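You operate a simulated robot arm through the tools that you are given. There is no shell and no other tool.

Carry out the task below with a simulated robot arm. There is one attempt and no reset: what you move stays moved.

## Task
Put things in order on the top of the hand-packing bench. At the end: the blue hand brush stands on top of the white paper liner; the yellow block stands on top of the white suction head with the green band; the teal shade meter stands where the blue hand brush stood; the purple lock pin from the top of the hand-packing bench stands where the yellow block stood; whatever was shut is shut again. Leave all else as you found it, and nothing knocked over.

It is judged by the outcome, as a careful person would: the job done as asked, and still so three seconds after it is handed in. It fails if anything else is knocked over, pushed out of place, dropped, spilled or broken.

## Robot
A 6-joint arm with a two-finger parallel gripper, fixed in place. Base frame: the origin is at the foot of the arm, x ahead of it, y to its left, z up; the work surface is at about z = 0. Units: m, degrees, N and s.
With the tool pointing down near the work surface it reaches from about 0.16 to 0.42 m from the base axis. Its first joint turns from -66.0 to 66.0 degrees. Payload 1.57 kg.
The TCP is the grasp point between the finger pads, 0.03 m short of the fingertips. In the tool frame z runs along the fingers and y along their closing line. Largest opening 0.08 m; finger width 0.017, thickness 0.012; the body of the gripper, 0.04 by 0.082 m, starts 0.08 m behind the TCP.
Orientation is that of the tool frame in the base frame, as a unit quaternion [x, y, z, w]. With the fingers straight down and closing along the base's y, the tool's x points along the base's -x, its y along +y and its z along -z.

## Interface
- The arm moves only by the tool servo_tool. Its argument "steps" is a list that holds one entry, the list of rows, each a list of 7 numbers: the shift along the base's x, y, z in m, then the turn, a rotation vector about the base's x, y, z in degrees, then the opening, from 0 (shut) to 1 (fully open). In form: [[[x, y, z, ax, ay, az, gripper], ...]]. A call has 1 to 20 rows; each row shifts and turns the commanded pose from where the row before left it. Rows are played at 5 a second. More than 0.05 m and 8.6 degrees between two rows, or a gripper value outside its range, and nothing of the call is played. Where a pose cannot be reached the arm comes as near as it can. A force on the tool above 40 N (or 10 N above the force at the start of the call, whichever is more), or a blocked arm, ends the call early, and 0.2 s more pass. Each finger travels about 0.153 m/s and halts on what it meets, pressing with about 24 N; the grip force reading is that of the motor and also rises with nothing between the fingers. The clock runs only during rows and for 0.2 s after the last one: add rows that do not move to give the fingers time. It gives the time, the measured TCP pose, the force on the tool (base axes), the opening and the grip force at its end, in the units of the frame above (readings bear some noise), with the torque about the TCP (base axes, N m) and any sound that the robot's microphone picked up, and new pictures: "show" is both (left out), scene, wrist or none.
- Cameras (640 x 400 px; columns grow to the right, rows downward): "scene" is fixed at [0.0414, -0.3283, 0.4125]; the picture's right is [0.86, -0.50, 0.00], its down [-0.34, -0.57, -0.75] and it looks along [0.38, 0.65, -0.66] (base axes); focal length 260 px, centre (320, 200). "wrist" rides on the gripper at [0.072, -0.007, -0.122] in the tool frame; the picture's right is [0.09, 1.00, 0.00], its down [-0.84, 0.08, -0.54] and it looks along [-0.54, 0.05, 0.84] (tool axes); focal length 238 px, centre (320, 200). There is no depth. A picture from a camera that has moved, and an enlarged one, comes with that camera's place and axes in the base frame and with its lens.
- close_up(camera, box): a new picture of the part [left, top, right, bottom] of that camera's present view, enlarged. No time passes.
- job_done(): hands the job in; it is judged then, once.

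Nothing tells you positions but the pictures and the camera data. Unless the task says otherwise, let go and move clear before handing in.

The tools are called after ">>>" by a JSON object that holds its "method" and its "body". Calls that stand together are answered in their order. servo_tool: Moves the arm, as the interface text tells. Its arguments: {"type":"object","properties":{"steps":{"type":"array","items":{"type":"array","items":{"type":"array","items":{"type":"number"}}}},"show":{"type":"string","enum":["both","scene","wrist","none"]}},"required":["steps"]} The other tools are called the same way: close_up (camera, box) takes an enlarged picture of a part of a camera's view; job_done () hands the job in.

At the start:

```text
time: 0.0
tcp_pos: [0.2574, -0.0373, 0.2038]
ee_rot: [0.0, 1.0, 0.001, 0.0]
wrist_force: [0.5, -0.1, -0.8]
ft_torque: [-0.02, 0.0, 0.0]
grip_width: 0.0801
grip_force: 0.0
```

scene: 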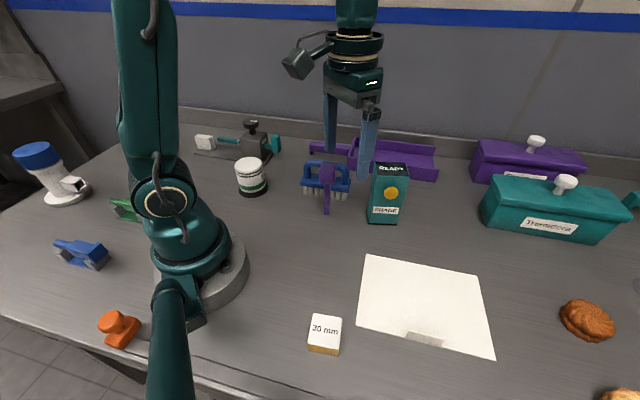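
wrist: 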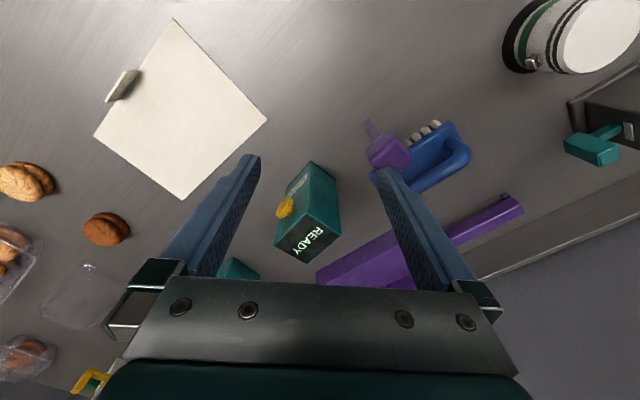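

I see the bench with the teal shade meter ("READY"), the blue brush with a purple thing in front, the white suction head with a green band, the white paper liner and a block labelled 30 mm. I'll take close-ups before moving anything.

>>> {"method": "close_up", "body": {"camera": "scene", "box": [180, 100, 440, 262]}}

>>> {"method": "close_up", "body": {"camera": "scene", "box": [280, 230, 640, 400]}}

>>> {"method": "close_up", "body": {"camera": "scene", "box": [0, 120, 240, 360]}}

>>> {"method": "close_up", "body": {"camera": "scene", "box": [440, 110, 640, 260]}}

>>> {"method": "close_up", "body": {"camera": "wrist", "box": [240, 80, 540, 300]}}

```text
2.46 times, centred on (310, 181) of scene
camera zoom: at [0.0414, -0.3283, 0.4125], right [0.86, -0.5, 0.0], down [-0.34, -0.57, -0.75], along [0.38, 0.65, -0.66], focal length 639 px, centre (345, 247)
```

zoom: 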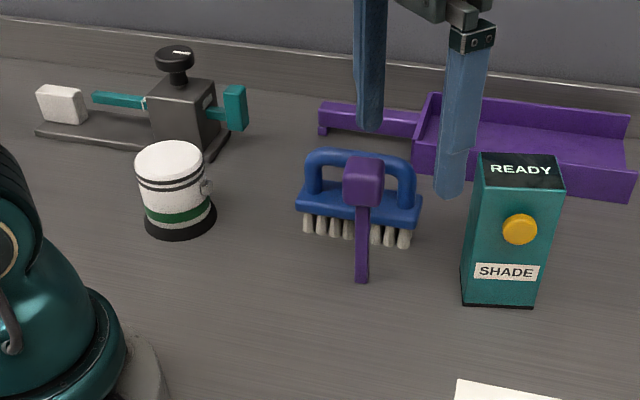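

```text
1.78 times, centred on (460, 315) of scene
camera zoom: at [0.0414, -0.3283, 0.4125], right [0.86, -0.5, 0.0], down [-0.34, -0.57, -0.75], along [0.38, 0.65, -0.66], focal length 462 px, centre (71, -4)
```

zoom: 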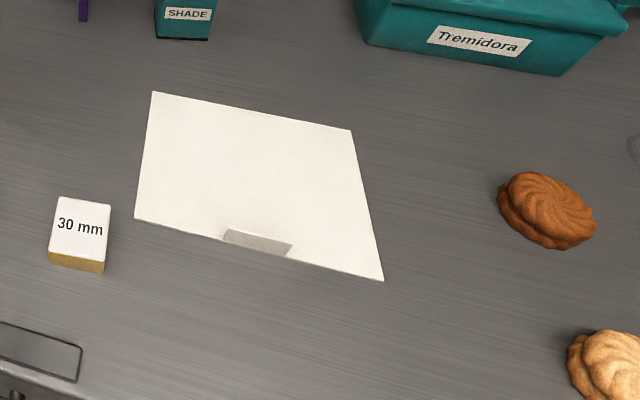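

```text
1.67 times, centred on (120, 240) of scene
camera zoom: at [0.0414, -0.3283, 0.4125], right [0.86, -0.5, 0.0], down [-0.34, -0.57, -0.75], along [0.38, 0.65, -0.66], focal length 433 px, centre (653, 133)
```

zoom: 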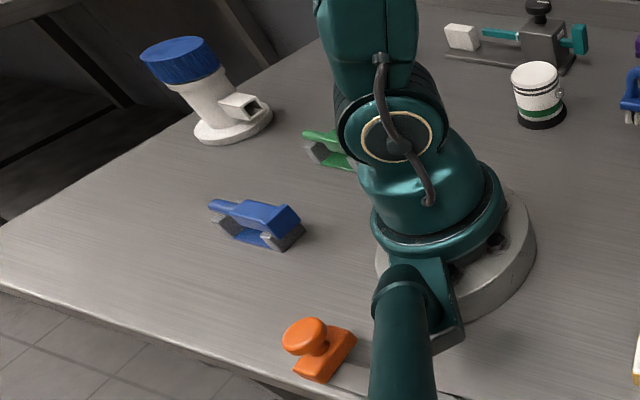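

```text
2.67 times, centred on (540, 185) of scene
camera zoom: at [0.0414, -0.3283, 0.4125], right [0.86, -0.5, 0.0], down [-0.34, -0.57, -0.75], along [0.38, 0.65, -0.66], focal length 692 px, centre (-267, 240)
```

zoom: 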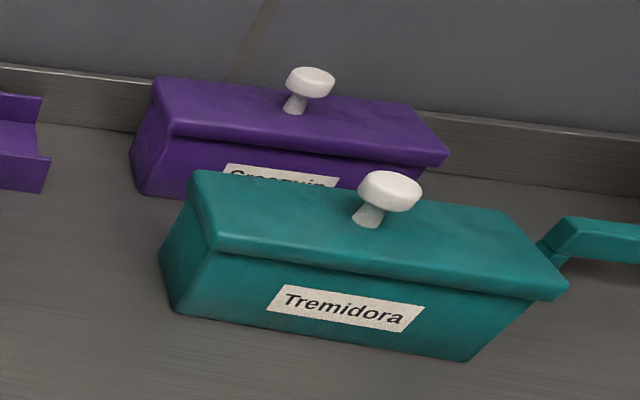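

```text
1.82 times, centred on (390, 190) of wrist
camera zoom: at [0.1871, -0.0459, 0.3266], right [-0.09, 1.0, 0.0], down [0.84, 0.08, 0.54], along [0.54, 0.05, -0.84], focal length 433 px, centre (193, 218)
```

zoom: 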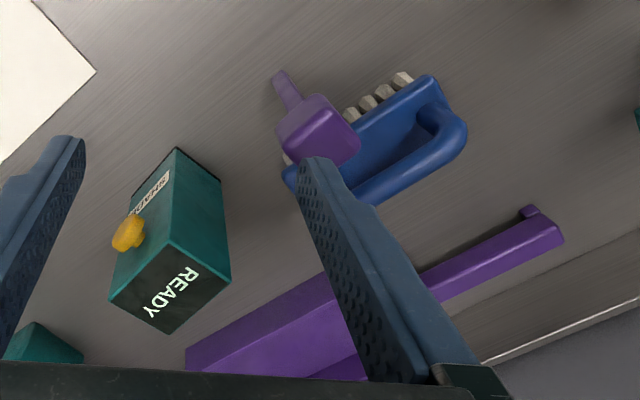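

I can see the tall purple pin standing just in front of the brush, a 30 mm block with yellow sides near the front edge, and the suction head at back left. I'll check a few doubtful spots (other yellow or purple things) before moving.

>>> {"method": "close_up", "body": {"camera": "wrist", "box": [0, 140, 260, 400]}}

>>> {"method": "close_up", "body": {"camera": "wrist", "box": [480, 0, 640, 200]}}

>>> {"method": "close_up", "body": {"camera": "scene", "box": [290, 140, 420, 230]}}

>>> {"method": "close_up", "body": {"camera": "scene", "box": [300, 300, 360, 370]}}

>>> {"method": "close_up", "body": {"camera": "scene", "box": [560, 240, 640, 400]}}

```text
1.54 times, centred on (130, 270) of wrist
camera zoom: at [0.1871, -0.0459, 0.3266], right [-0.09, 1.0, 0.0], down [0.84, 0.08, 0.54], along [0.54, 0.05, -0.84], focal length 367 px, centre (612, 92)
```

zoom: 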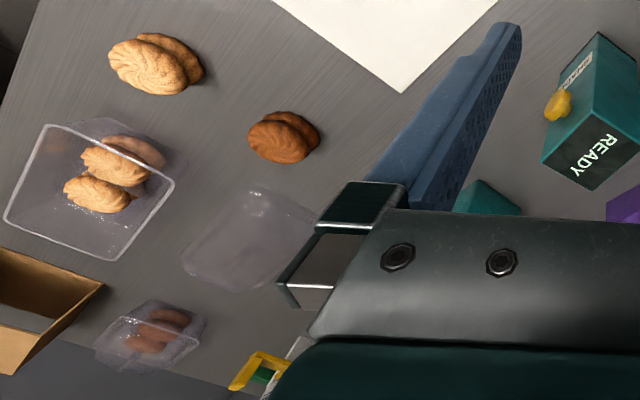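

```text
2.00 times, centred on (560, 100) of wrist
camera zoom: at [0.1871, -0.0459, 0.3266], right [-0.09, 1.0, 0.0], down [0.84, 0.08, 0.54], along [0.54, 0.05, -0.84], focal length 477 px, centre (-160, 400)
```

zoom: 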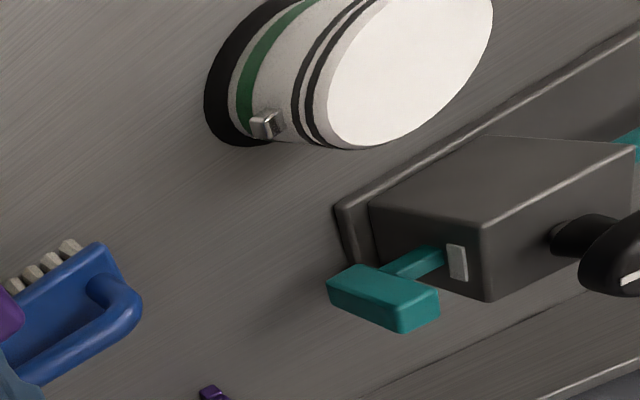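

```text
4.44 times, centred on (355, 185) of scene
camera zoom: at [0.0414, -0.3283, 0.4125], right [0.86, -0.5, 0.0], down [-0.34, -0.57, -0.75], along [0.38, 0.65, -0.66], focal length 1154 px, centre (164, 267)
```

zoom: 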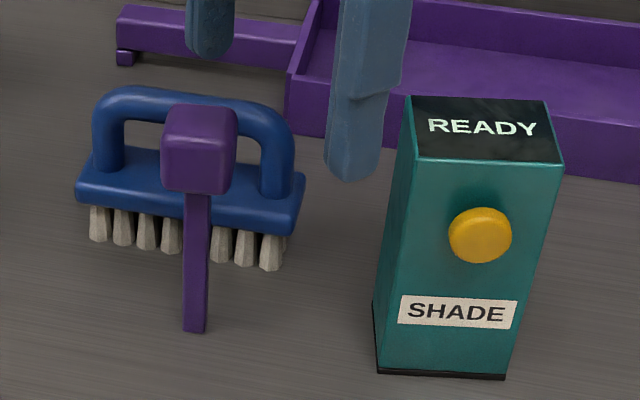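

```text
5.71 times, centred on (330, 335) of scene
camera zoom: at [0.0414, -0.3283, 0.4125], right [0.86, -0.5, 0.0], down [-0.34, -0.57, -0.75], along [0.38, 0.65, -0.66], focal length 1483 px, centre (263, -571)
```

zoom: 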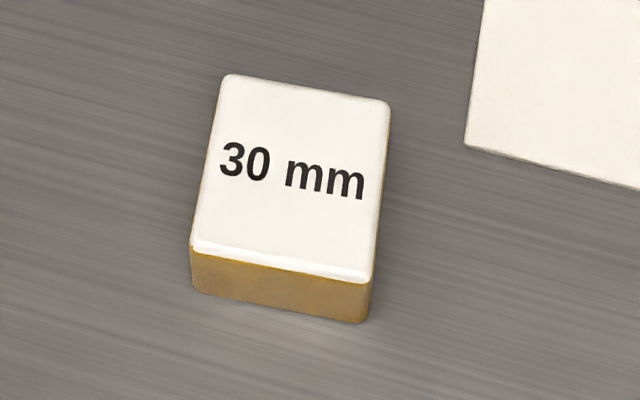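

```text
2.50 times, centred on (600, 320) of scene
camera zoom: at [0.0414, -0.3283, 0.4125], right [0.86, -0.5, 0.0], down [-0.34, -0.57, -0.75], along [0.38, 0.65, -0.66], focal length 649 px, centre (-380, -100)
```

zoom: 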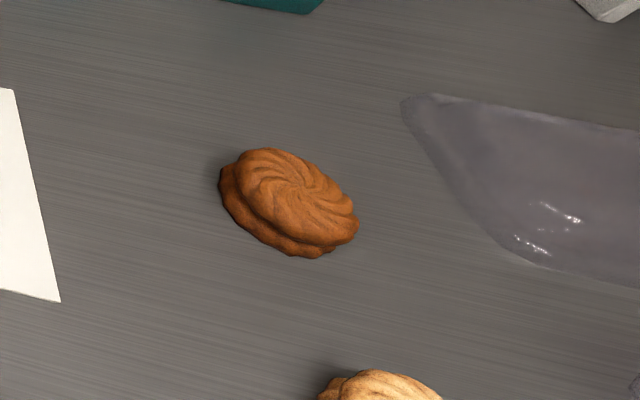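

>>> {"method": "close_up", "body": {"camera": "wrist", "box": [350, 105, 480, 205]}}

>>> {"method": "close_up", "body": {"camera": "wrist", "box": [260, 150, 360, 270]}}

>>> {"method": "close_up", "body": {"camera": "wrist", "box": [80, 0, 280, 210]}}

```text
4.00 times, centred on (415, 155) of wrist
camera zoom: at [0.1871, -0.0459, 0.3266], right [-0.09, 1.0, 0.0], down [0.84, 0.08, 0.54], along [0.54, 0.05, -0.84], focal length 953 px, centre (-60, 380)
```

zoom: 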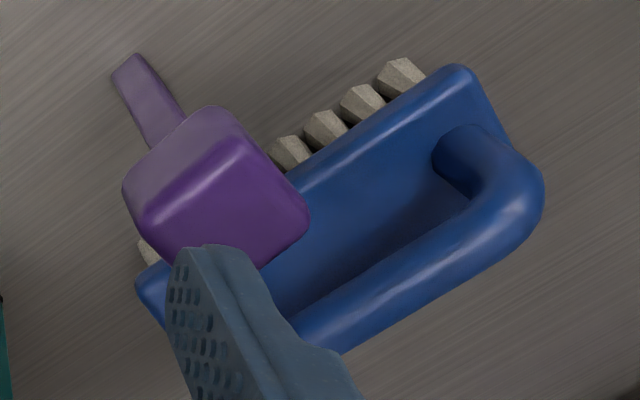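

```text
3.33 times, centred on (310, 210) of wrist
camera zoom: at [0.1871, -0.0459, 0.3266], right [-0.09, 1.0, 0.0], down [0.84, 0.08, 0.54], along [0.54, 0.05, -0.84], focal length 794 px, centre (353, 167)
```

zoom: 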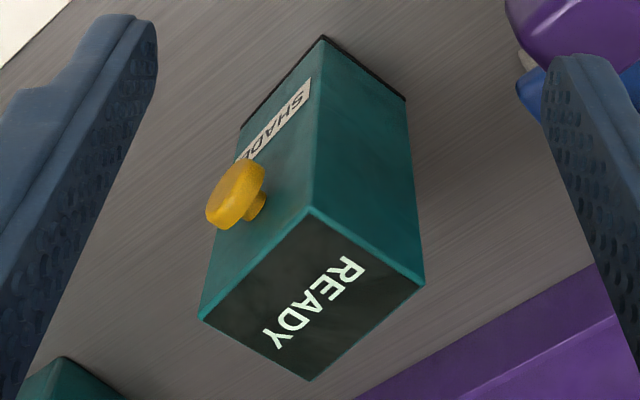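

```text
1.90 times, centred on (180, 105) of wrist
camera zoom: at [0.1871, -0.0459, 0.3266], right [-0.09, 1.0, 0.0], down [0.84, 0.08, 0.54], along [0.54, 0.05, -0.84], focal length 454 px, centre (587, 381)
```

zoom: 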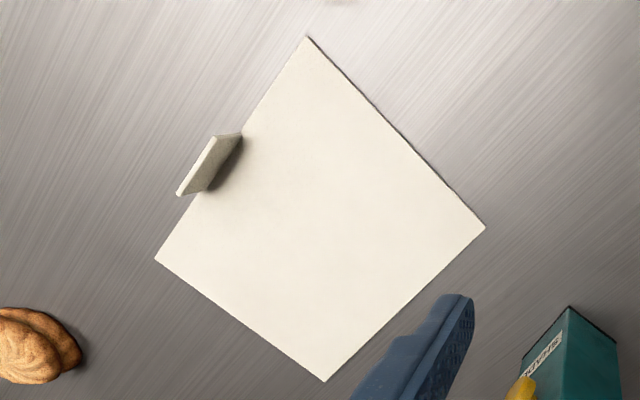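

The yellow block (white "30 mm" face, yellow sides) is about 44 mm square and centred near (0.125, -0.198). I'll hover over it with the fingers turned to match its edges.

>>> {"method": "servo_tool", "body": {"steps": [[[-0.0165, -0.02005, -0.0067, 0, 0, -5, 1], [-0.0165, -0.02005, -0.0067, 0, 0, -5, 1], [-0.0165, -0.02005, -0.0067, 0, 0, -5, 1], [-0.0165, -0.02005, -0.0067, 0, 0, -5, 1], [-0.0165, -0.02005, -0.0067, 0, 0, -5, 1], [-0.0165, -0.02005, -0.0067, 0, 0, -5, 1], [-0.0165, -0.02005, -0.0067, 0, 0, -5, 1], [-0.0165, -0.02005, -0.0067, 0, 0, -5, 1], [0, 0, 0, 0, 0, 0, 1], [0, 0, 0, 0, 0, 0, 1]]]}}

```text
time: 2.2
tcp_pos: [0.126, -0.1986, 0.1507]
ee_rot: [0.342, 0.94, 0.0, 0.0]
wrist_force: [0.6, 0.8, 0.3]
ft_torque: [0.0, 0.01, -0.01]
grip_width: 0.0801
grip_force: 0.1
camera wrist: at [0.0673, -0.1587, 0.2734], right [0.57, 0.82, 0.0], down [0.69, -0.48, 0.54], along [0.45, -0.31, -0.84], focal length 238 px, centre (320, 200)
```

scene: 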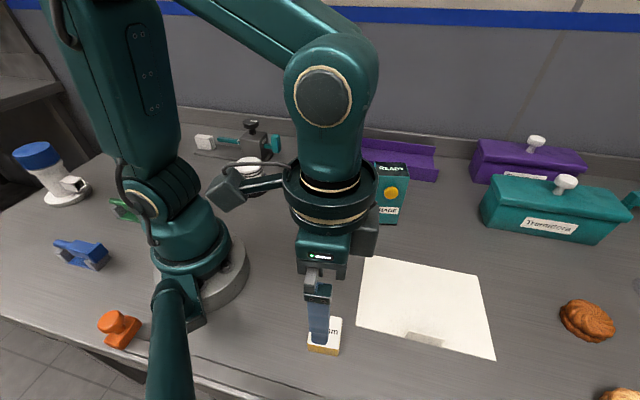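
wrist: 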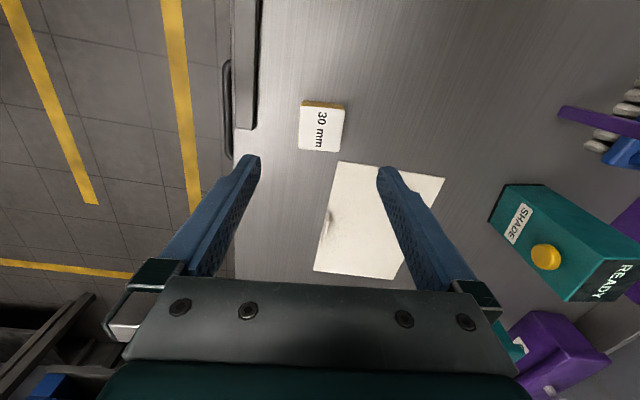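

I'm hovering over the block; I'll zoom in to centre on it accurately.

>>> {"method": "close_up", "body": {"camera": "wrist", "box": [280, 85, 370, 165]}}

```text
5.00 times, centred on (325, 125) of wrist
camera zoom: at [0.0673, -0.1587, 0.2734], right [0.57, 0.82, 0.0], down [0.69, -0.48, 0.54], along [0.45, -0.31, -0.84], focal length 1192 px, centre (295, 575)
```

zoom: 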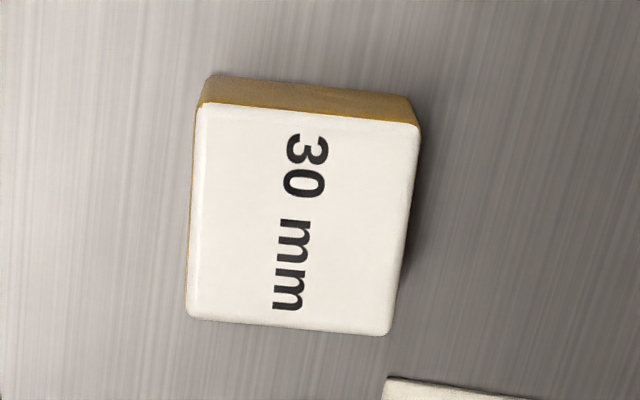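

The block is centred within about 1 mm of the fingers and square to them. I'll go straight down around it and stop with the fingertips just above the bench.

>>> {"method": "servo_tool", "body": {"steps": [[[0.001, -0.0005, -0.025, 0, 0, 0, 1], [0, 0, -0.025, 0, 0, 0, 1], [0, 0, -0.025, 0, 0, 0, 1], [0, 0, -0.02, 0, 0, 0, 1], [0, 0, -0.012, 0, 0, 0, 1], [0, 0, -0.006, 0, 0, 0, 1], [0, 0, 0, 0, 0, 0, 1], [0, 0, 0, 0, 0, 0, 1]]]}}

```text
time: 4.0
tcp_pos: [0.1269, -0.2002, 0.0365]
ee_rot: [0.342, 0.94, 0.0, 0.0]
wrist_force: [0.3, -0.7, -0.3]
ft_torque: [0.01, -0.02, -0.06]
grip_width: 0.0801
grip_force: 0.0
camera wrist: at [0.0685, -0.1591, 0.1601], right [0.57, 0.82, 0.0], down [0.69, -0.48, 0.54], along [0.45, -0.31, -0.84], focal length 238 px, centre (320, 200)
```

scene: 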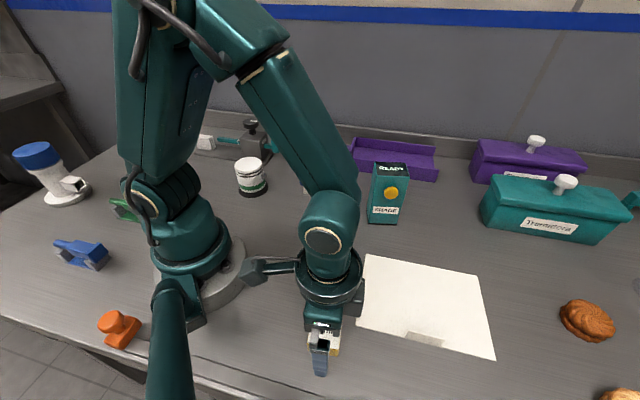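
wrist: 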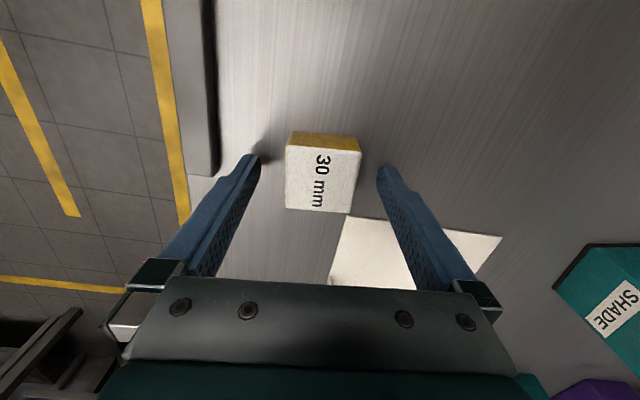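

>>> {"method": "close_up", "body": {"camera": "wrist", "box": [240, 110, 400, 230]}}

```text
3.33 times, centred on (320, 170) of wrist
camera zoom: at [0.0685, -0.1591, 0.1601], right [0.57, 0.82, 0.0], down [0.69, -0.48, 0.54], along [0.45, -0.31, -0.84], focal length 794 px, centre (320, 300)
```

zoom: 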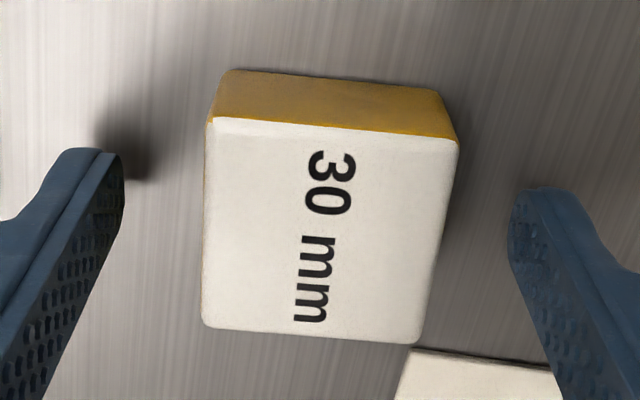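

The block is well centred between the fingers, so I'll close on it gently.

>>> {"method": "servo_tool", "body": {"steps": [[[0, 0, 0, 0, 0, 0, 0.7], [0, 0, 0, 0, 0, 0, 0.6], [0, 0, 0, 0, 0, 0, 0.56], [0, 0, 0, 0, 0, 0, 0.5], [0, 0, 0, 0, 0, 0, 0.2], [0, 0, 0, 0, 0, 0, 0.2], [0, 0, 0, 0, 0, 0, 0.2]]]}}

```text
time: 5.6
tcp_pos: [0.127, -0.1996, 0.0369]
ee_rot: [0.341, 0.94, 0.0, 0.0]
wrist_force: [0.0, -0.6, -0.3]
ft_torque: [0.01, 0.0, 0.0]
grip_width: 0.0443
grip_force: 24.2
camera wrist: at [0.0686, -0.1591, 0.1602], right [0.57, 0.82, 0.0], down [0.69, -0.48, 0.54], along [0.45, -0.31, -0.84], focal length 238 px, centre (320, 200)
```

scene: 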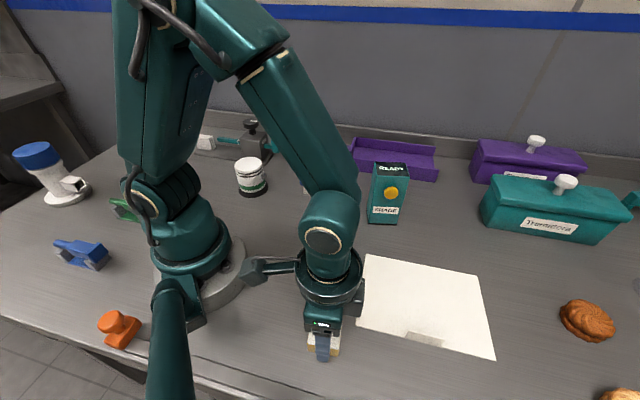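
wrist: 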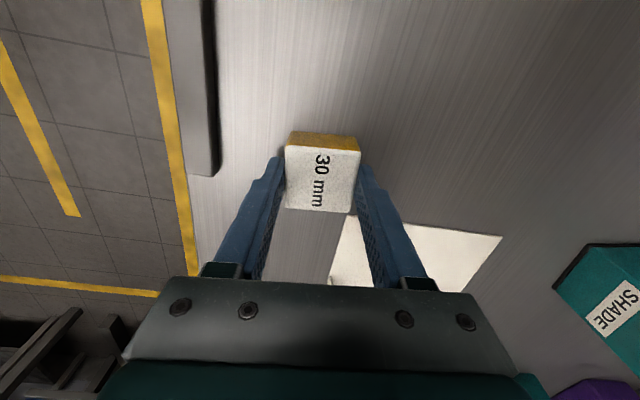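

Grip is firm at 44 mm. I'll lift the block high enough to clear everything.

>>> {"method": "servo_tool", "body": {"steps": [[[0, 0, 0.01, 0, 0, 0, 0.2], [0, 0, 0.02, 0, 0, 0, 0.2], [0, 0, 0.03, 0, 0, 0, 0.2], [0, 0, 0.035, 0, 0, 0, 0.2], [0, 0, 0.035, 0, 0, 0, 0.2], [0, 0, 0.035, 0, 0, 0, 0.2], [0, 0, 0.035, 0, 0, 0, 0.2], [0, 0, 0, 0, 0, 0, 0.2]]]}}

```text
time: 7.4
tcp_pos: [0.1286, -0.1994, 0.2372]
ee_rot: [0.342, 0.94, 0.0, -0.001]
wrist_force: [-0.6, 0.3, -1.0]
ft_torque: [0.04, -0.03, 0.01]
grip_width: 0.0442
grip_force: 24.0
camera wrist: at [0.0688, -0.1586, 0.3598], right [0.57, 0.82, 0.0], down [0.69, -0.48, 0.54], along [0.45, -0.31, -0.84], focal length 238 px, centre (320, 200)
```

scene: 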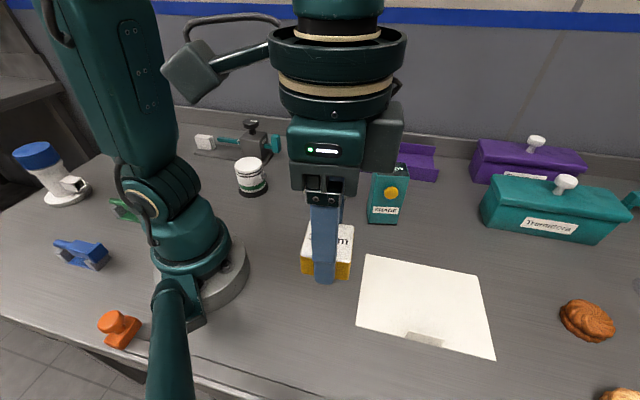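
wrist: 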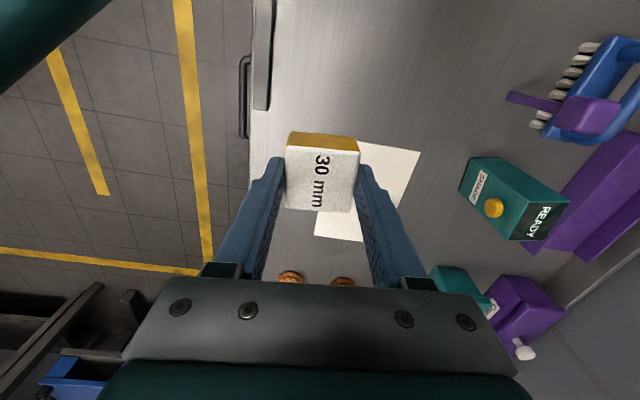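

The block is held and lifted. Next I'll swing around at constant height toward the suction head, stopping short to look at it.

>>> {"method": "servo_tool", "body": {"steps": [[[0.0273, 0.0157, 0, 0, 0, 6.1, 0.2], [0.0226, 0.0218, 0, 0, 0, 6.1, 0.2], [0.0197, 0.0244, 0, 0, 0, 6.1, 0.2], [0.0163, 0.0269, 0, 0, 0, 6.1, 0.2], [0.0126, 0.0287, 0, 0, 0, 6.1, 0.2], [0.0088, 0.0302, 0, 0, 0, 6.1, 0.2], [0.0048, 0.031, 0, 0, 0, 6.1, 0.2], [0.0007, 0.0314, 0, 0, 0, 6.1, 0.2], [-0.0034, 0.0312, 0, 0, 0, 6.1, 0.2], [-0.0075, 0.0305, 0, 0, 0, 6.1, 0.2], [-0.0114, 0.0292, 0, 0, 0, 6.1, 0.2], [0, 0, 0, 0, 0, 0, 0.2], [0, 0, 0, 0, 0, 0, 0.2]]]}}

```text
time: 10.2
tcp_pos: [0.2186, 0.1012, 0.2389]
ee_rot: [-0.235, 0.972, 0.001, 0.0]
wrist_force: [-0.1, -0.4, 0.1]
ft_torque: [0.0, -0.01, -0.01]
grip_width: 0.0442
grip_force: 24.2
camera wrist: at [0.1582, 0.0623, 0.3606], right [-0.54, 0.84, 0.0], down [0.71, 0.45, 0.54], along [0.46, 0.29, -0.84], focal length 238 px, centre (320, 200)
```

scene: 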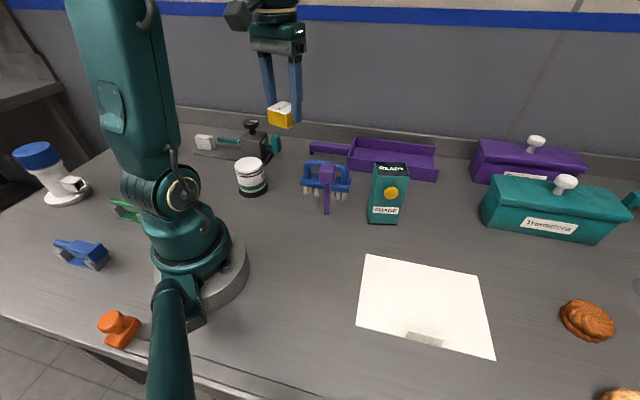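
wrist: 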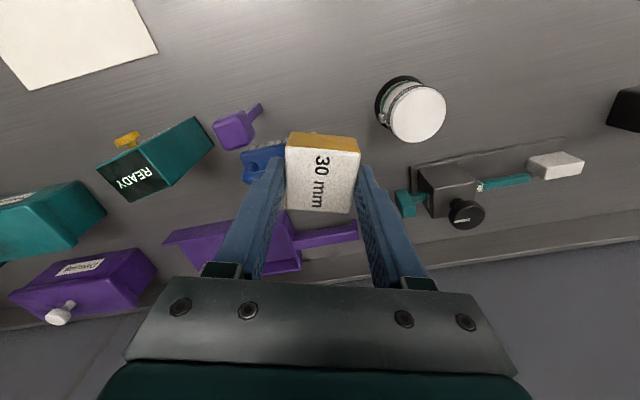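

>>> {"method": "close_up", "body": {"camera": "wrist", "box": [360, 60, 460, 160]}}

>>> {"method": "close_up", "body": {"camera": "scene", "box": [215, 140, 295, 210]}}

>>> {"method": "close_up", "body": {"camera": "scene", "box": [285, 140, 425, 235]}}

>>> {"method": "close_up", "body": {"camera": "wrist", "box": [80, 80, 300, 220]}}

```text
4.00 times, centred on (410, 110) of wrist
camera zoom: at [0.1582, 0.0623, 0.3606], right [-0.54, 0.84, 0.0], down [0.71, 0.45, 0.54], along [0.46, 0.29, -0.84], focal length 953 px, centre (-40, 560)
```

zoom: 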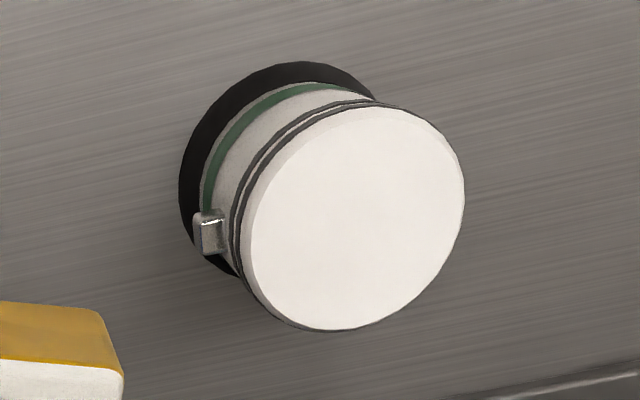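

```text
5.71 times, centred on (255, 175) of scene
camera zoom: at [0.0414, -0.3283, 0.4125], right [0.86, -0.5, 0.0], down [-0.34, -0.57, -0.75], along [0.38, 0.65, -0.66], focal length 1483 px, centre (691, 343)
```

zoom: 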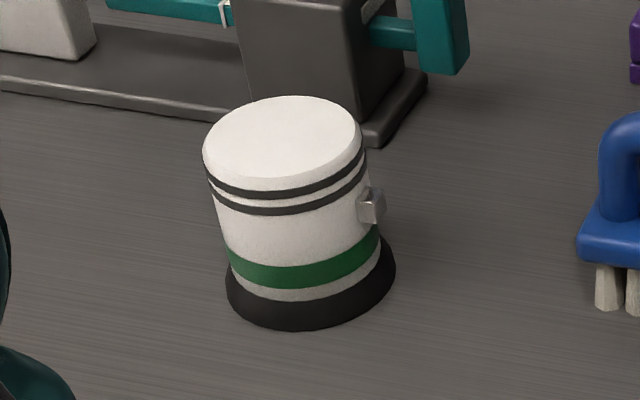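

```text
4.21 times, centred on (355, 188) of scene
camera zoom: at [0.0414, -0.3283, 0.4125], right [0.86, -0.5, 0.0], down [-0.34, -0.57, -0.75], along [0.38, 0.65, -0.66], focal length 1093 px, centre (173, 253)
```

zoom: 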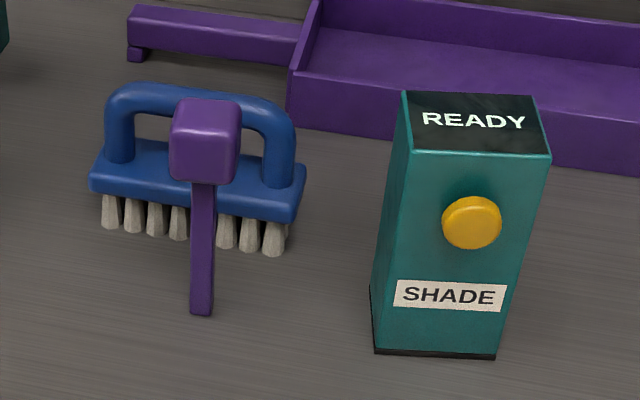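

```text
2.86 times, centred on (190, 150) of wrist
camera zoom: at [0.1582, 0.0623, 0.3606], right [-0.54, 0.84, 0.0], down [0.71, 0.45, 0.54], along [0.46, 0.29, -0.84], focal length 681 px, centre (691, 343)
```

zoom: 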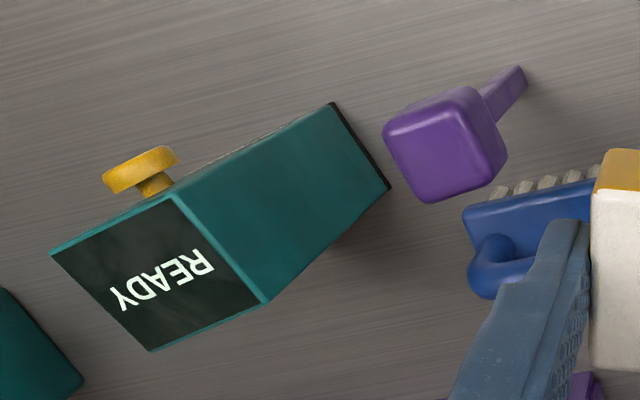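

The suction head's axis works out at about (0.152, 0.1955), with its top at roughly z = 0.073. I'll move over it and come down to just above contact.

>>> {"method": "servo_tool", "body": {"steps": [[[-0.012, 0.0259, 0, 0, 0, 5.7, 0.2], [-0.0154, 0.025, 0, 0, 0, 5.7, 0.2], [-0.0182, 0.0228, 0, 0, 0, 5.7, 0.2], [-0.021, 0.0206, 0, 0, 0, 5.8, 0.2], [0, 0, -0.02, 0, 0, 0, 0.2], [0, 0, -0.025, 0, 0, 0, 0.2], [0, 0, -0.025, 0, 0, 0, 0.2], [0, 0, -0.02, 0, 0, 0, 0.2], [0, 0, -0.015, 0, 0, 0, 0.2], [0, 0, 0, 0, 0, 0, 0.2], [0, 0, 0, 0, 0, 0, 0.2]]]}}

```text
time: 12.6
tcp_pos: [0.151, 0.1961, 0.1325]
ee_rot: [-0.422, 0.906, 0.0, 0.0]
wrist_force: [-0.7, -0.4, -1.3]
ft_torque: [0.02, 0.02, -0.02]
grip_width: 0.0441
grip_force: 24.3
camera wrist: at [0.1103, 0.1365, 0.2552], right [-0.82, 0.57, 0.0], down [0.48, 0.69, 0.54], along [0.31, 0.45, -0.84], focal length 238 px, centre (320, 200)
```

scene: 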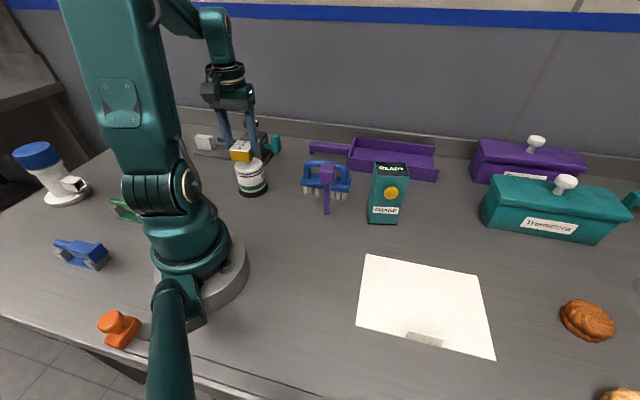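
wrist: 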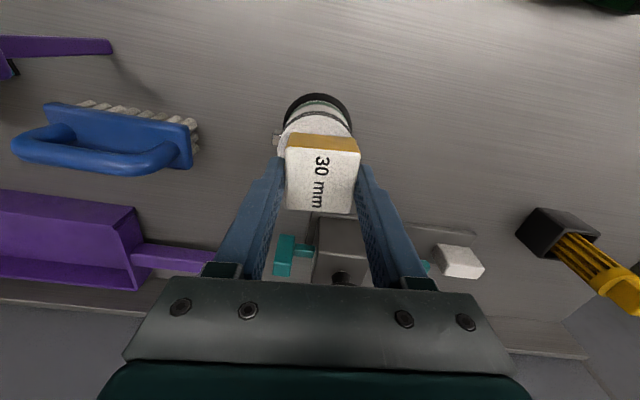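

>>> {"method": "close_up", "body": {"camera": "wrist", "box": [250, 80, 390, 220]}}

>>> {"method": "close_up", "body": {"camera": "scene", "box": [205, 120, 295, 200]}}

>>> {"method": "close_up", "body": {"camera": "wrist", "box": [0, 20, 220, 200]}}

```text
2.86 times, centred on (320, 150) of wrist
camera zoom: at [0.1103, 0.1365, 0.2552], right [-0.82, 0.57, 0.0], down [0.48, 0.69, 0.54], along [0.31, 0.45, -0.84], focal length 681 px, centre (320, 343)
```

zoom: 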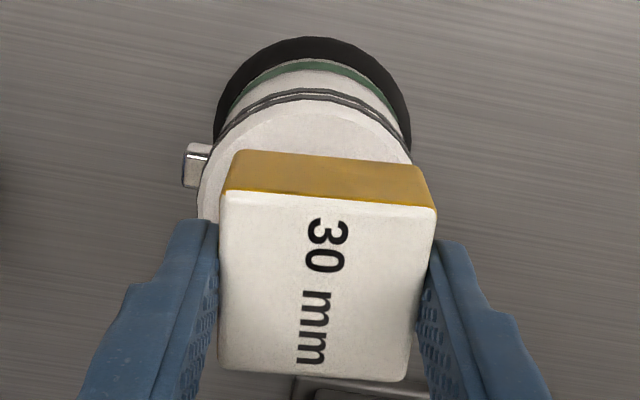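

```text
5.00 times, centred on (250, 160) of scene
camera zoom: at [0.0414, -0.3283, 0.4125], right [0.86, -0.5, 0.0], down [-0.34, -0.57, -0.75], along [0.38, 0.65, -0.66], focal length 1298 px, centre (670, 400)
```

zoom: 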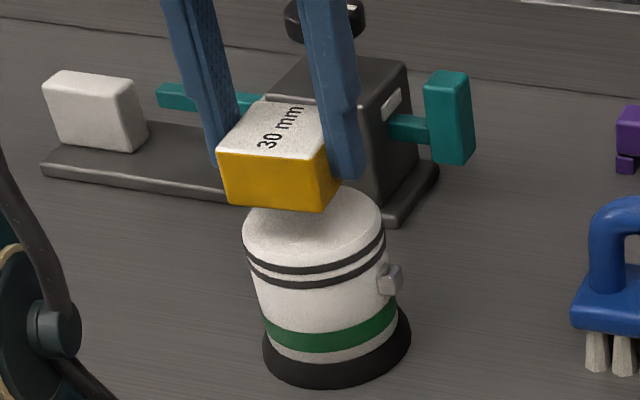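

```text
2.22 times, centred on (110, 110) of wrist
camera zoom: at [0.1103, 0.1365, 0.2552], right [-0.82, 0.57, 0.0], down [0.48, 0.69, 0.54], along [0.31, 0.45, -0.84], focal length 530 px, centre (787, 400)
```

zoom: 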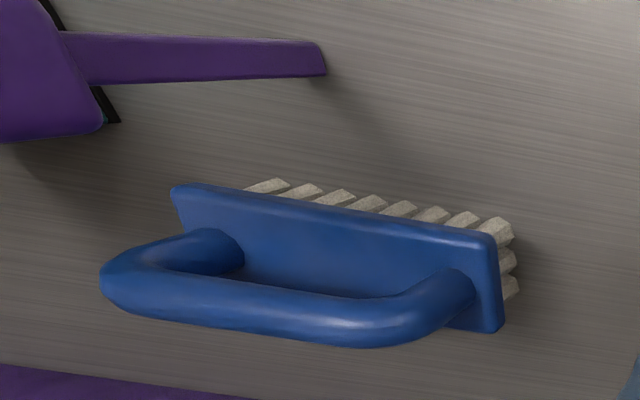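

>>> {"method": "servo_tool", "body": {"steps": [[[0.0005, -0.001, -0.008, 0, 0, 0, 0.2], [0, 0, -0.006, 0, 0, 0, 0.2], [0, 0, -0.003, 0, 0, 0, 0.2], [0, 0, 0, 0, 0, 0, 0.2]]], "show": "scene"}}

>>> {"method": "close_up", "body": {"camera": "scene", "box": [205, 120, 295, 200]}}

```text
time: 13.6
tcp_pos: [0.1521, 0.1955, 0.1161]
ee_rot: [-0.422, 0.907, 0.0, -0.001]
wrist_force: [0.5, 0.5, -1.1]
ft_torque: [-0.03, 0.0, 0.03]
grip_width: 0.0443
grip_force: 24.3
```

scene: 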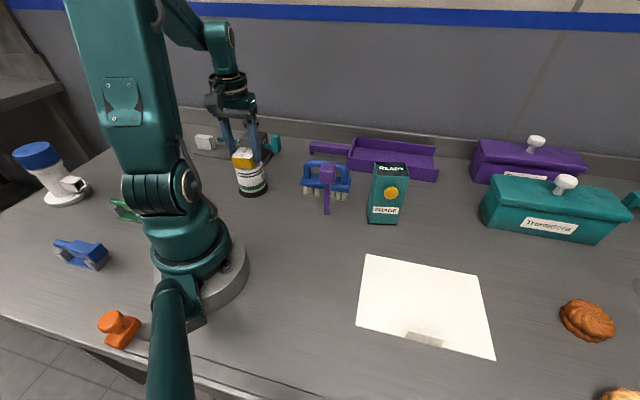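

```text
5.00 times, centred on (250, 160) of scene
camera zoom: at [0.0414, -0.3283, 0.4125], right [0.86, -0.5, 0.0], down [-0.34, -0.57, -0.75], along [0.38, 0.65, -0.66], focal length 1298 px, centre (670, 400)
```

zoom: 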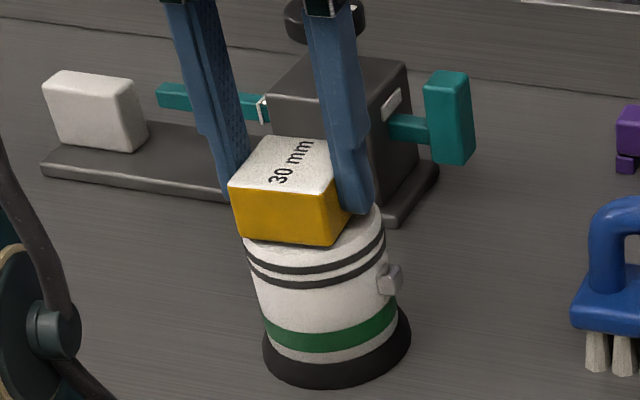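

>>> {"method": "servo_tool", "body": {"steps": [[[0.002, -0.001, -0.001, 0, 0, 0, 0.2], [0, 0, -0.0015, 0, 0, 0, 0.2], [0, 0, -0.0015, 0, 0, 0, 0.2], [0, 0, 0, 0, 0, 0, 0.2]]], "show": "none"}}

>>> {"method": "close_up", "body": {"camera": "scene", "box": [205, 120, 295, 200]}}

>>> {"method": "close_up", "body": {"camera": "wrist", "box": [250, 80, 390, 220]}}

```text
time: 14.6
tcp_pos: [0.1537, 0.1948, 0.1111]
ee_rot: [-0.423, 0.906, 0.001, 0.001]
wrist_force: [-2.6, -3.6, 22.0]
ft_torque: [0.0, 0.1, -0.01]
grip_width: 0.0444
grip_force: 24.0
```

```text
5.00 times, centred on (250, 160) of scene
camera zoom: at [0.0413, -0.3283, 0.4124], right [0.86, -0.5, 0.0], down [-0.34, -0.57, -0.75], along [0.38, 0.65, -0.66], focal length 1298 px, centre (670, 400)
```

zoom: 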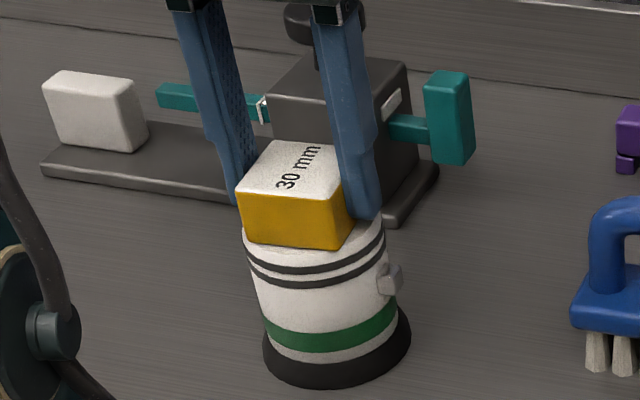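

```text
2.86 times, centred on (320, 150) of wrist
camera zoom: at [0.1135, 0.1343, 0.2342], right [-0.82, 0.57, 0.0], down [0.48, 0.69, 0.54], along [0.31, 0.45, -0.84], focal length 681 px, centre (320, 343)
```

zoom: 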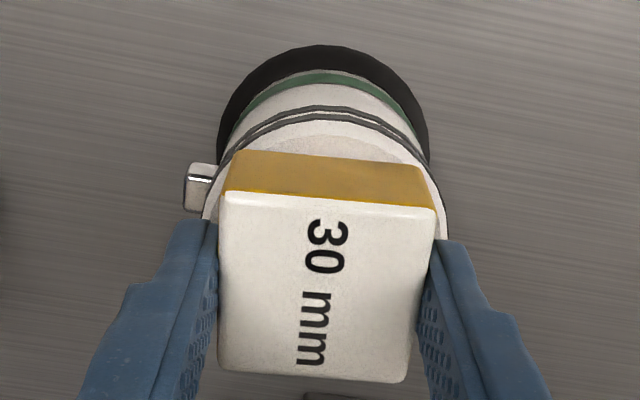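

The block is resting on the suction head (about 22 N contact force). I'll ease the pressure slightly, then release and rise straight up.

>>> {"method": "servo_tool", "body": {"steps": [[[0, 0, 0.0008, 0, 0, 0, 0.2], [0, 0, 0, 0, 0, 0, 0.5], [0, 0, 0, 0, 0, 0, 0.57], [0, 0, 0, 0, 0, 0, 0.65], [0, 0, 0, 0, 0, 0, 0.75], [0, 0, 0, 0, 0, 0, 0.75]]]}}

>>> {"method": "close_up", "body": {"camera": "wrist", "box": [250, 80, 390, 220]}}

```text
time: 16.0
tcp_pos: [0.1545, 0.1939, 0.1119]
ee_rot: [-0.422, 0.906, -0.001, 0.0]
wrist_force: [0.2, 0.6, 0.2]
ft_torque: [-0.01, -0.01, 0.0]
grip_width: 0.0602
grip_force: 0.0
camera wrist: at [0.1133, 0.1342, 0.2347], right [-0.82, 0.57, 0.0], down [0.48, 0.69, 0.54], along [0.31, 0.45, -0.84], focal length 238 px, centre (320, 200)
```

scene: 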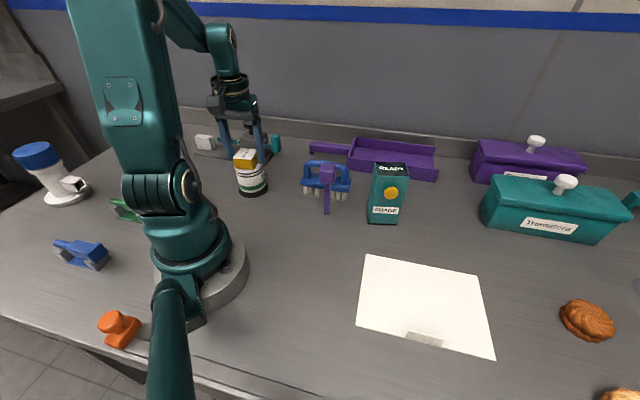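
wrist: 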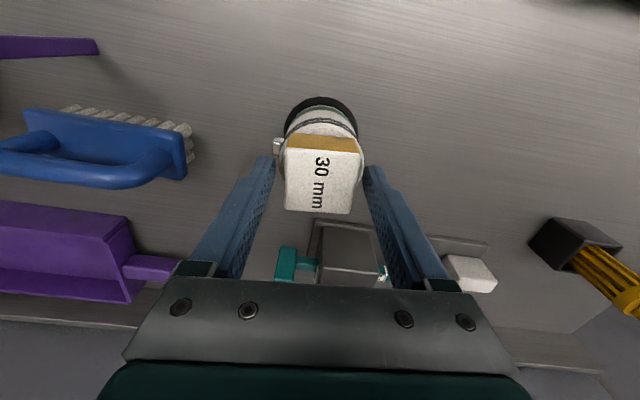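

```text
2.86 times, centred on (320, 150) of wrist
camera zoom: at [0.1133, 0.1342, 0.2347], right [-0.82, 0.57, 0.0], down [0.48, 0.69, 0.54], along [0.31, 0.45, -0.84], focal length 681 px, centre (320, 343)
```

zoom: 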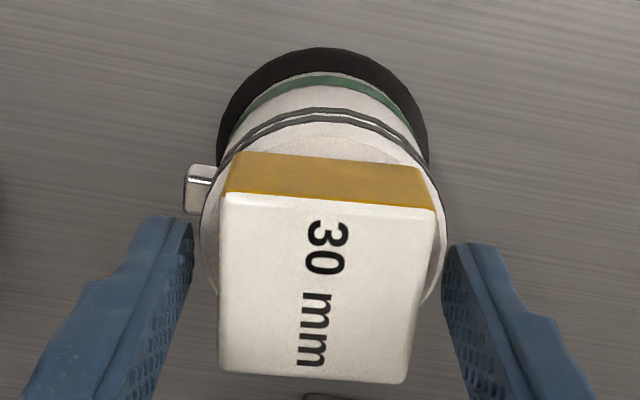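

The block sits squarely on the head. I'll rise, then swing over to hover above the purple pin.

>>> {"method": "servo_tool", "body": {"steps": [[[0, 0, 0.01, 0, 0, 0, 0.75], [0, 0, 0.025, 0, 0, 0, 0.75], [0, 0, 0.03, 0, 0, 0, 0.75], [0, 0, 0.03, 0, 0, 0, 0.75], [0, 0, 0.033, 0, 0, 0, 0.75], [0.0163, -0.0116, 0, 0, 0, -8.2, 0.75], [0.0155, -0.013, 0, 0, 0, -8.2, 0.75], [0.0144, -0.0143, 0, 0, 0, -8.2, 0.75], [0.0134, -0.0155, 0, 0, 0, -8.2, 0.75], [0.0121, -0.0166, 0, 0, 0, -8.2, 0.75], [0.0109, -0.0177, 0, 0, 0, -8.2, 0.75], [0.0094, -0.0187, 0, 0, 0, -8.2, 0.75], [0.008, -0.0195, 0, 0, 0, -8.2, 0.75], [0.0064, -0.0202, 0, 0, 0, -8.2, 0.75], [0.0048, -0.0208, 0, 0, 0, -8.2, 0.75], [0, 0, 0, 0, 0, 0, 0.75], [0, 0, 0, 0, 0, 0, 0.75]]]}}

>>> {"method": "close_up", "body": {"camera": "scene", "box": [205, 120, 295, 200]}}

>>> {"method": "close_up", "body": {"camera": "wrist", "box": [260, 60, 400, 170]}}

```text
time: 19.6
tcp_pos: [0.265, 0.0266, 0.2402]
ee_rot: [0.275, 0.962, 0.0, 0.0]
wrist_force: [0.4, 0.4, 0.4]
ft_torque: [0.03, 0.01, -0.01]
grip_width: 0.0601
grip_force: 0.2
camera wrist: at [0.2015, 0.0588, 0.3626], right [0.45, 0.89, 0.0], down [0.75, -0.38, 0.54], along [0.48, -0.24, -0.84], focal length 238 px, centre (320, 200)
```

scene: 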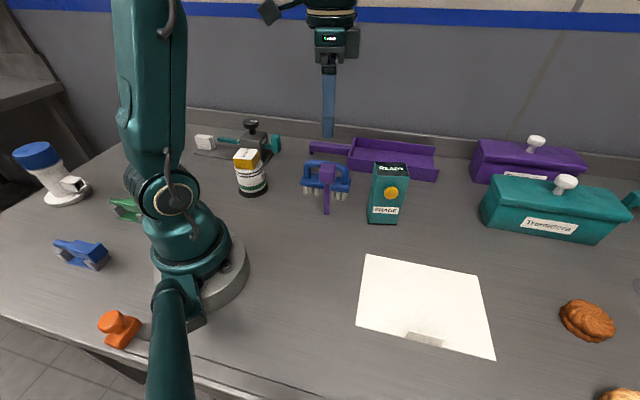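
wrist: 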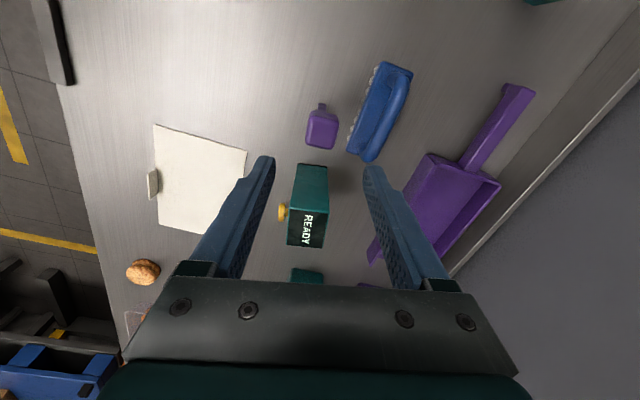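

```text
5.00 times, centred on (250, 160) of scene
camera zoom: at [0.0414, -0.3283, 0.4125], right [0.86, -0.5, 0.0], down [-0.34, -0.57, -0.75], along [0.38, 0.65, -0.66], focal length 1298 px, centre (670, 400)
```

zoom: 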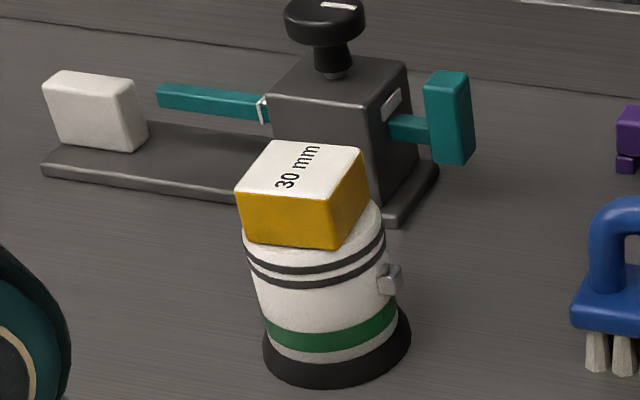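

```text
3.64 times, centred on (330, 115) of wrist
camera zoom: at [0.2015, 0.0588, 0.3626], right [0.45, 0.89, 0.0], down [0.75, -0.38, 0.54], along [0.48, -0.24, -0.84], focal length 867 px, centre (284, 509)
```

zoom: 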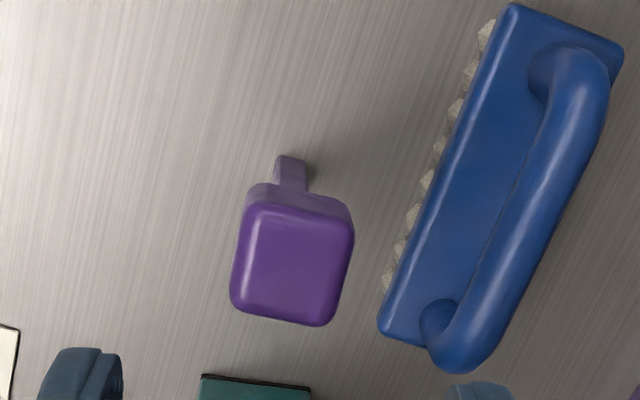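

The pin stands upright at about (0.264, 0.029) with a cube-shaped head on top at z ≈ 0.10–0.134. I'll line up over it, turn to match its faces, and come down to just above it for another look.

>>> {"method": "servo_tool", "body": {"steps": [[[-0.0005, 0.001, -0.015, 0, 0, -2.75, 0.75], [-0.0005, 0.0015, -0.02, 0, 0, -2.75, 0.75], [0, 0, -0.02, 0, 0, 0, 0.75], [0, 0, 0, 0, 0, 0, 0.75], [0, 0, 0, 0, 0, 0, 0.75]]]}}

>>> {"method": "close_up", "body": {"camera": "wrist", "box": [250, 80, 390, 190]}}

>>> {"method": "close_up", "body": {"camera": "scene", "box": [290, 120, 380, 220]}}

```text
time: 20.8
tcp_pos: [0.2639, 0.0297, 0.1846]
ee_rot: [0.322, 0.947, 0.0, -0.001]
wrist_force: [0.3, 0.0, 0.5]
ft_torque: [-0.03, 0.0, 0.04]
grip_width: 0.0599
grip_force: 0.0
camera wrist: at [0.2037, 0.0672, 0.3074], right [0.53, 0.85, 0.0], down [0.71, -0.45, 0.54], along [0.46, -0.29, -0.84], focal length 238 px, centre (320, 200)
```

scene: 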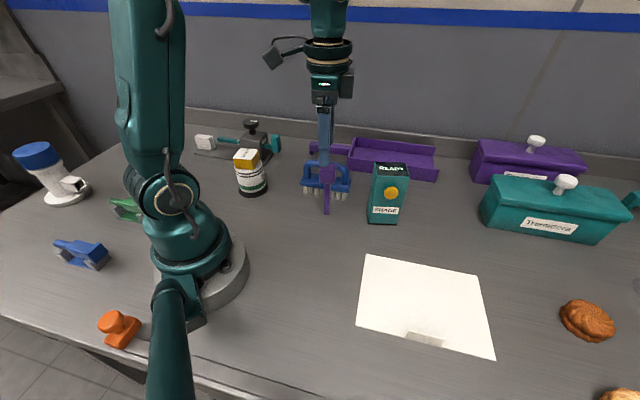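
wrist: 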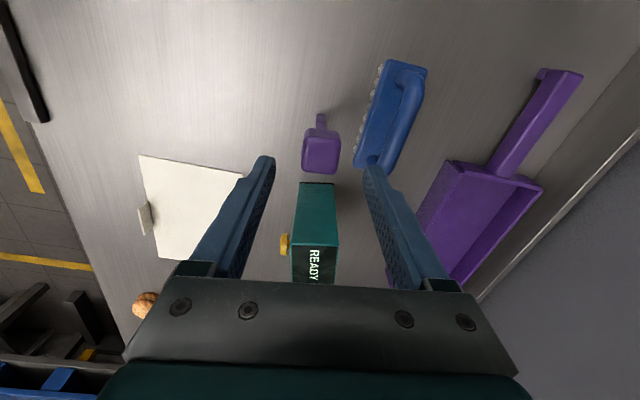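

```text
3.64 times, centred on (320, 135) of wrist
camera zoom: at [0.2037, 0.0672, 0.3074], right [0.53, 0.85, 0.0], down [0.71, -0.45, 0.54], along [0.46, -0.29, -0.84], focal length 867 px, centre (320, 436)
```

zoom: 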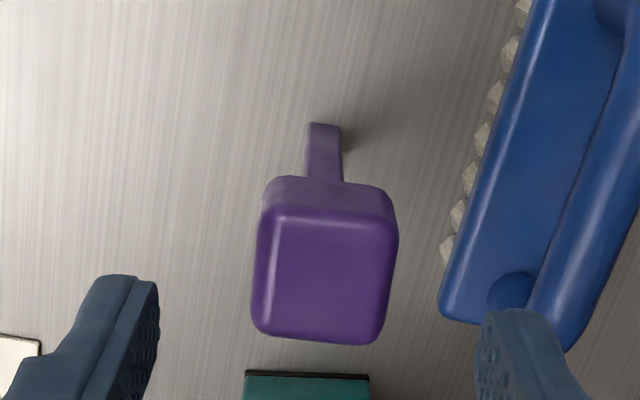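

```text
4.00 times, centred on (335, 170) of scene
camera zoom: at [0.0414, -0.3283, 0.4125], right [0.86, -0.5, 0.0], down [-0.34, -0.57, -0.75], along [0.38, 0.65, -0.66], focal length 1038 px, centre (260, 320)
```

zoom: 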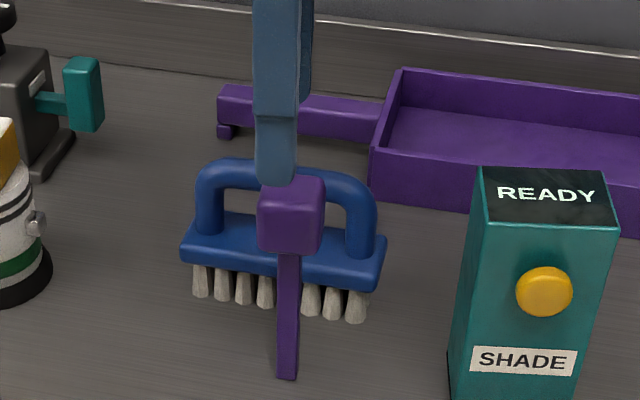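

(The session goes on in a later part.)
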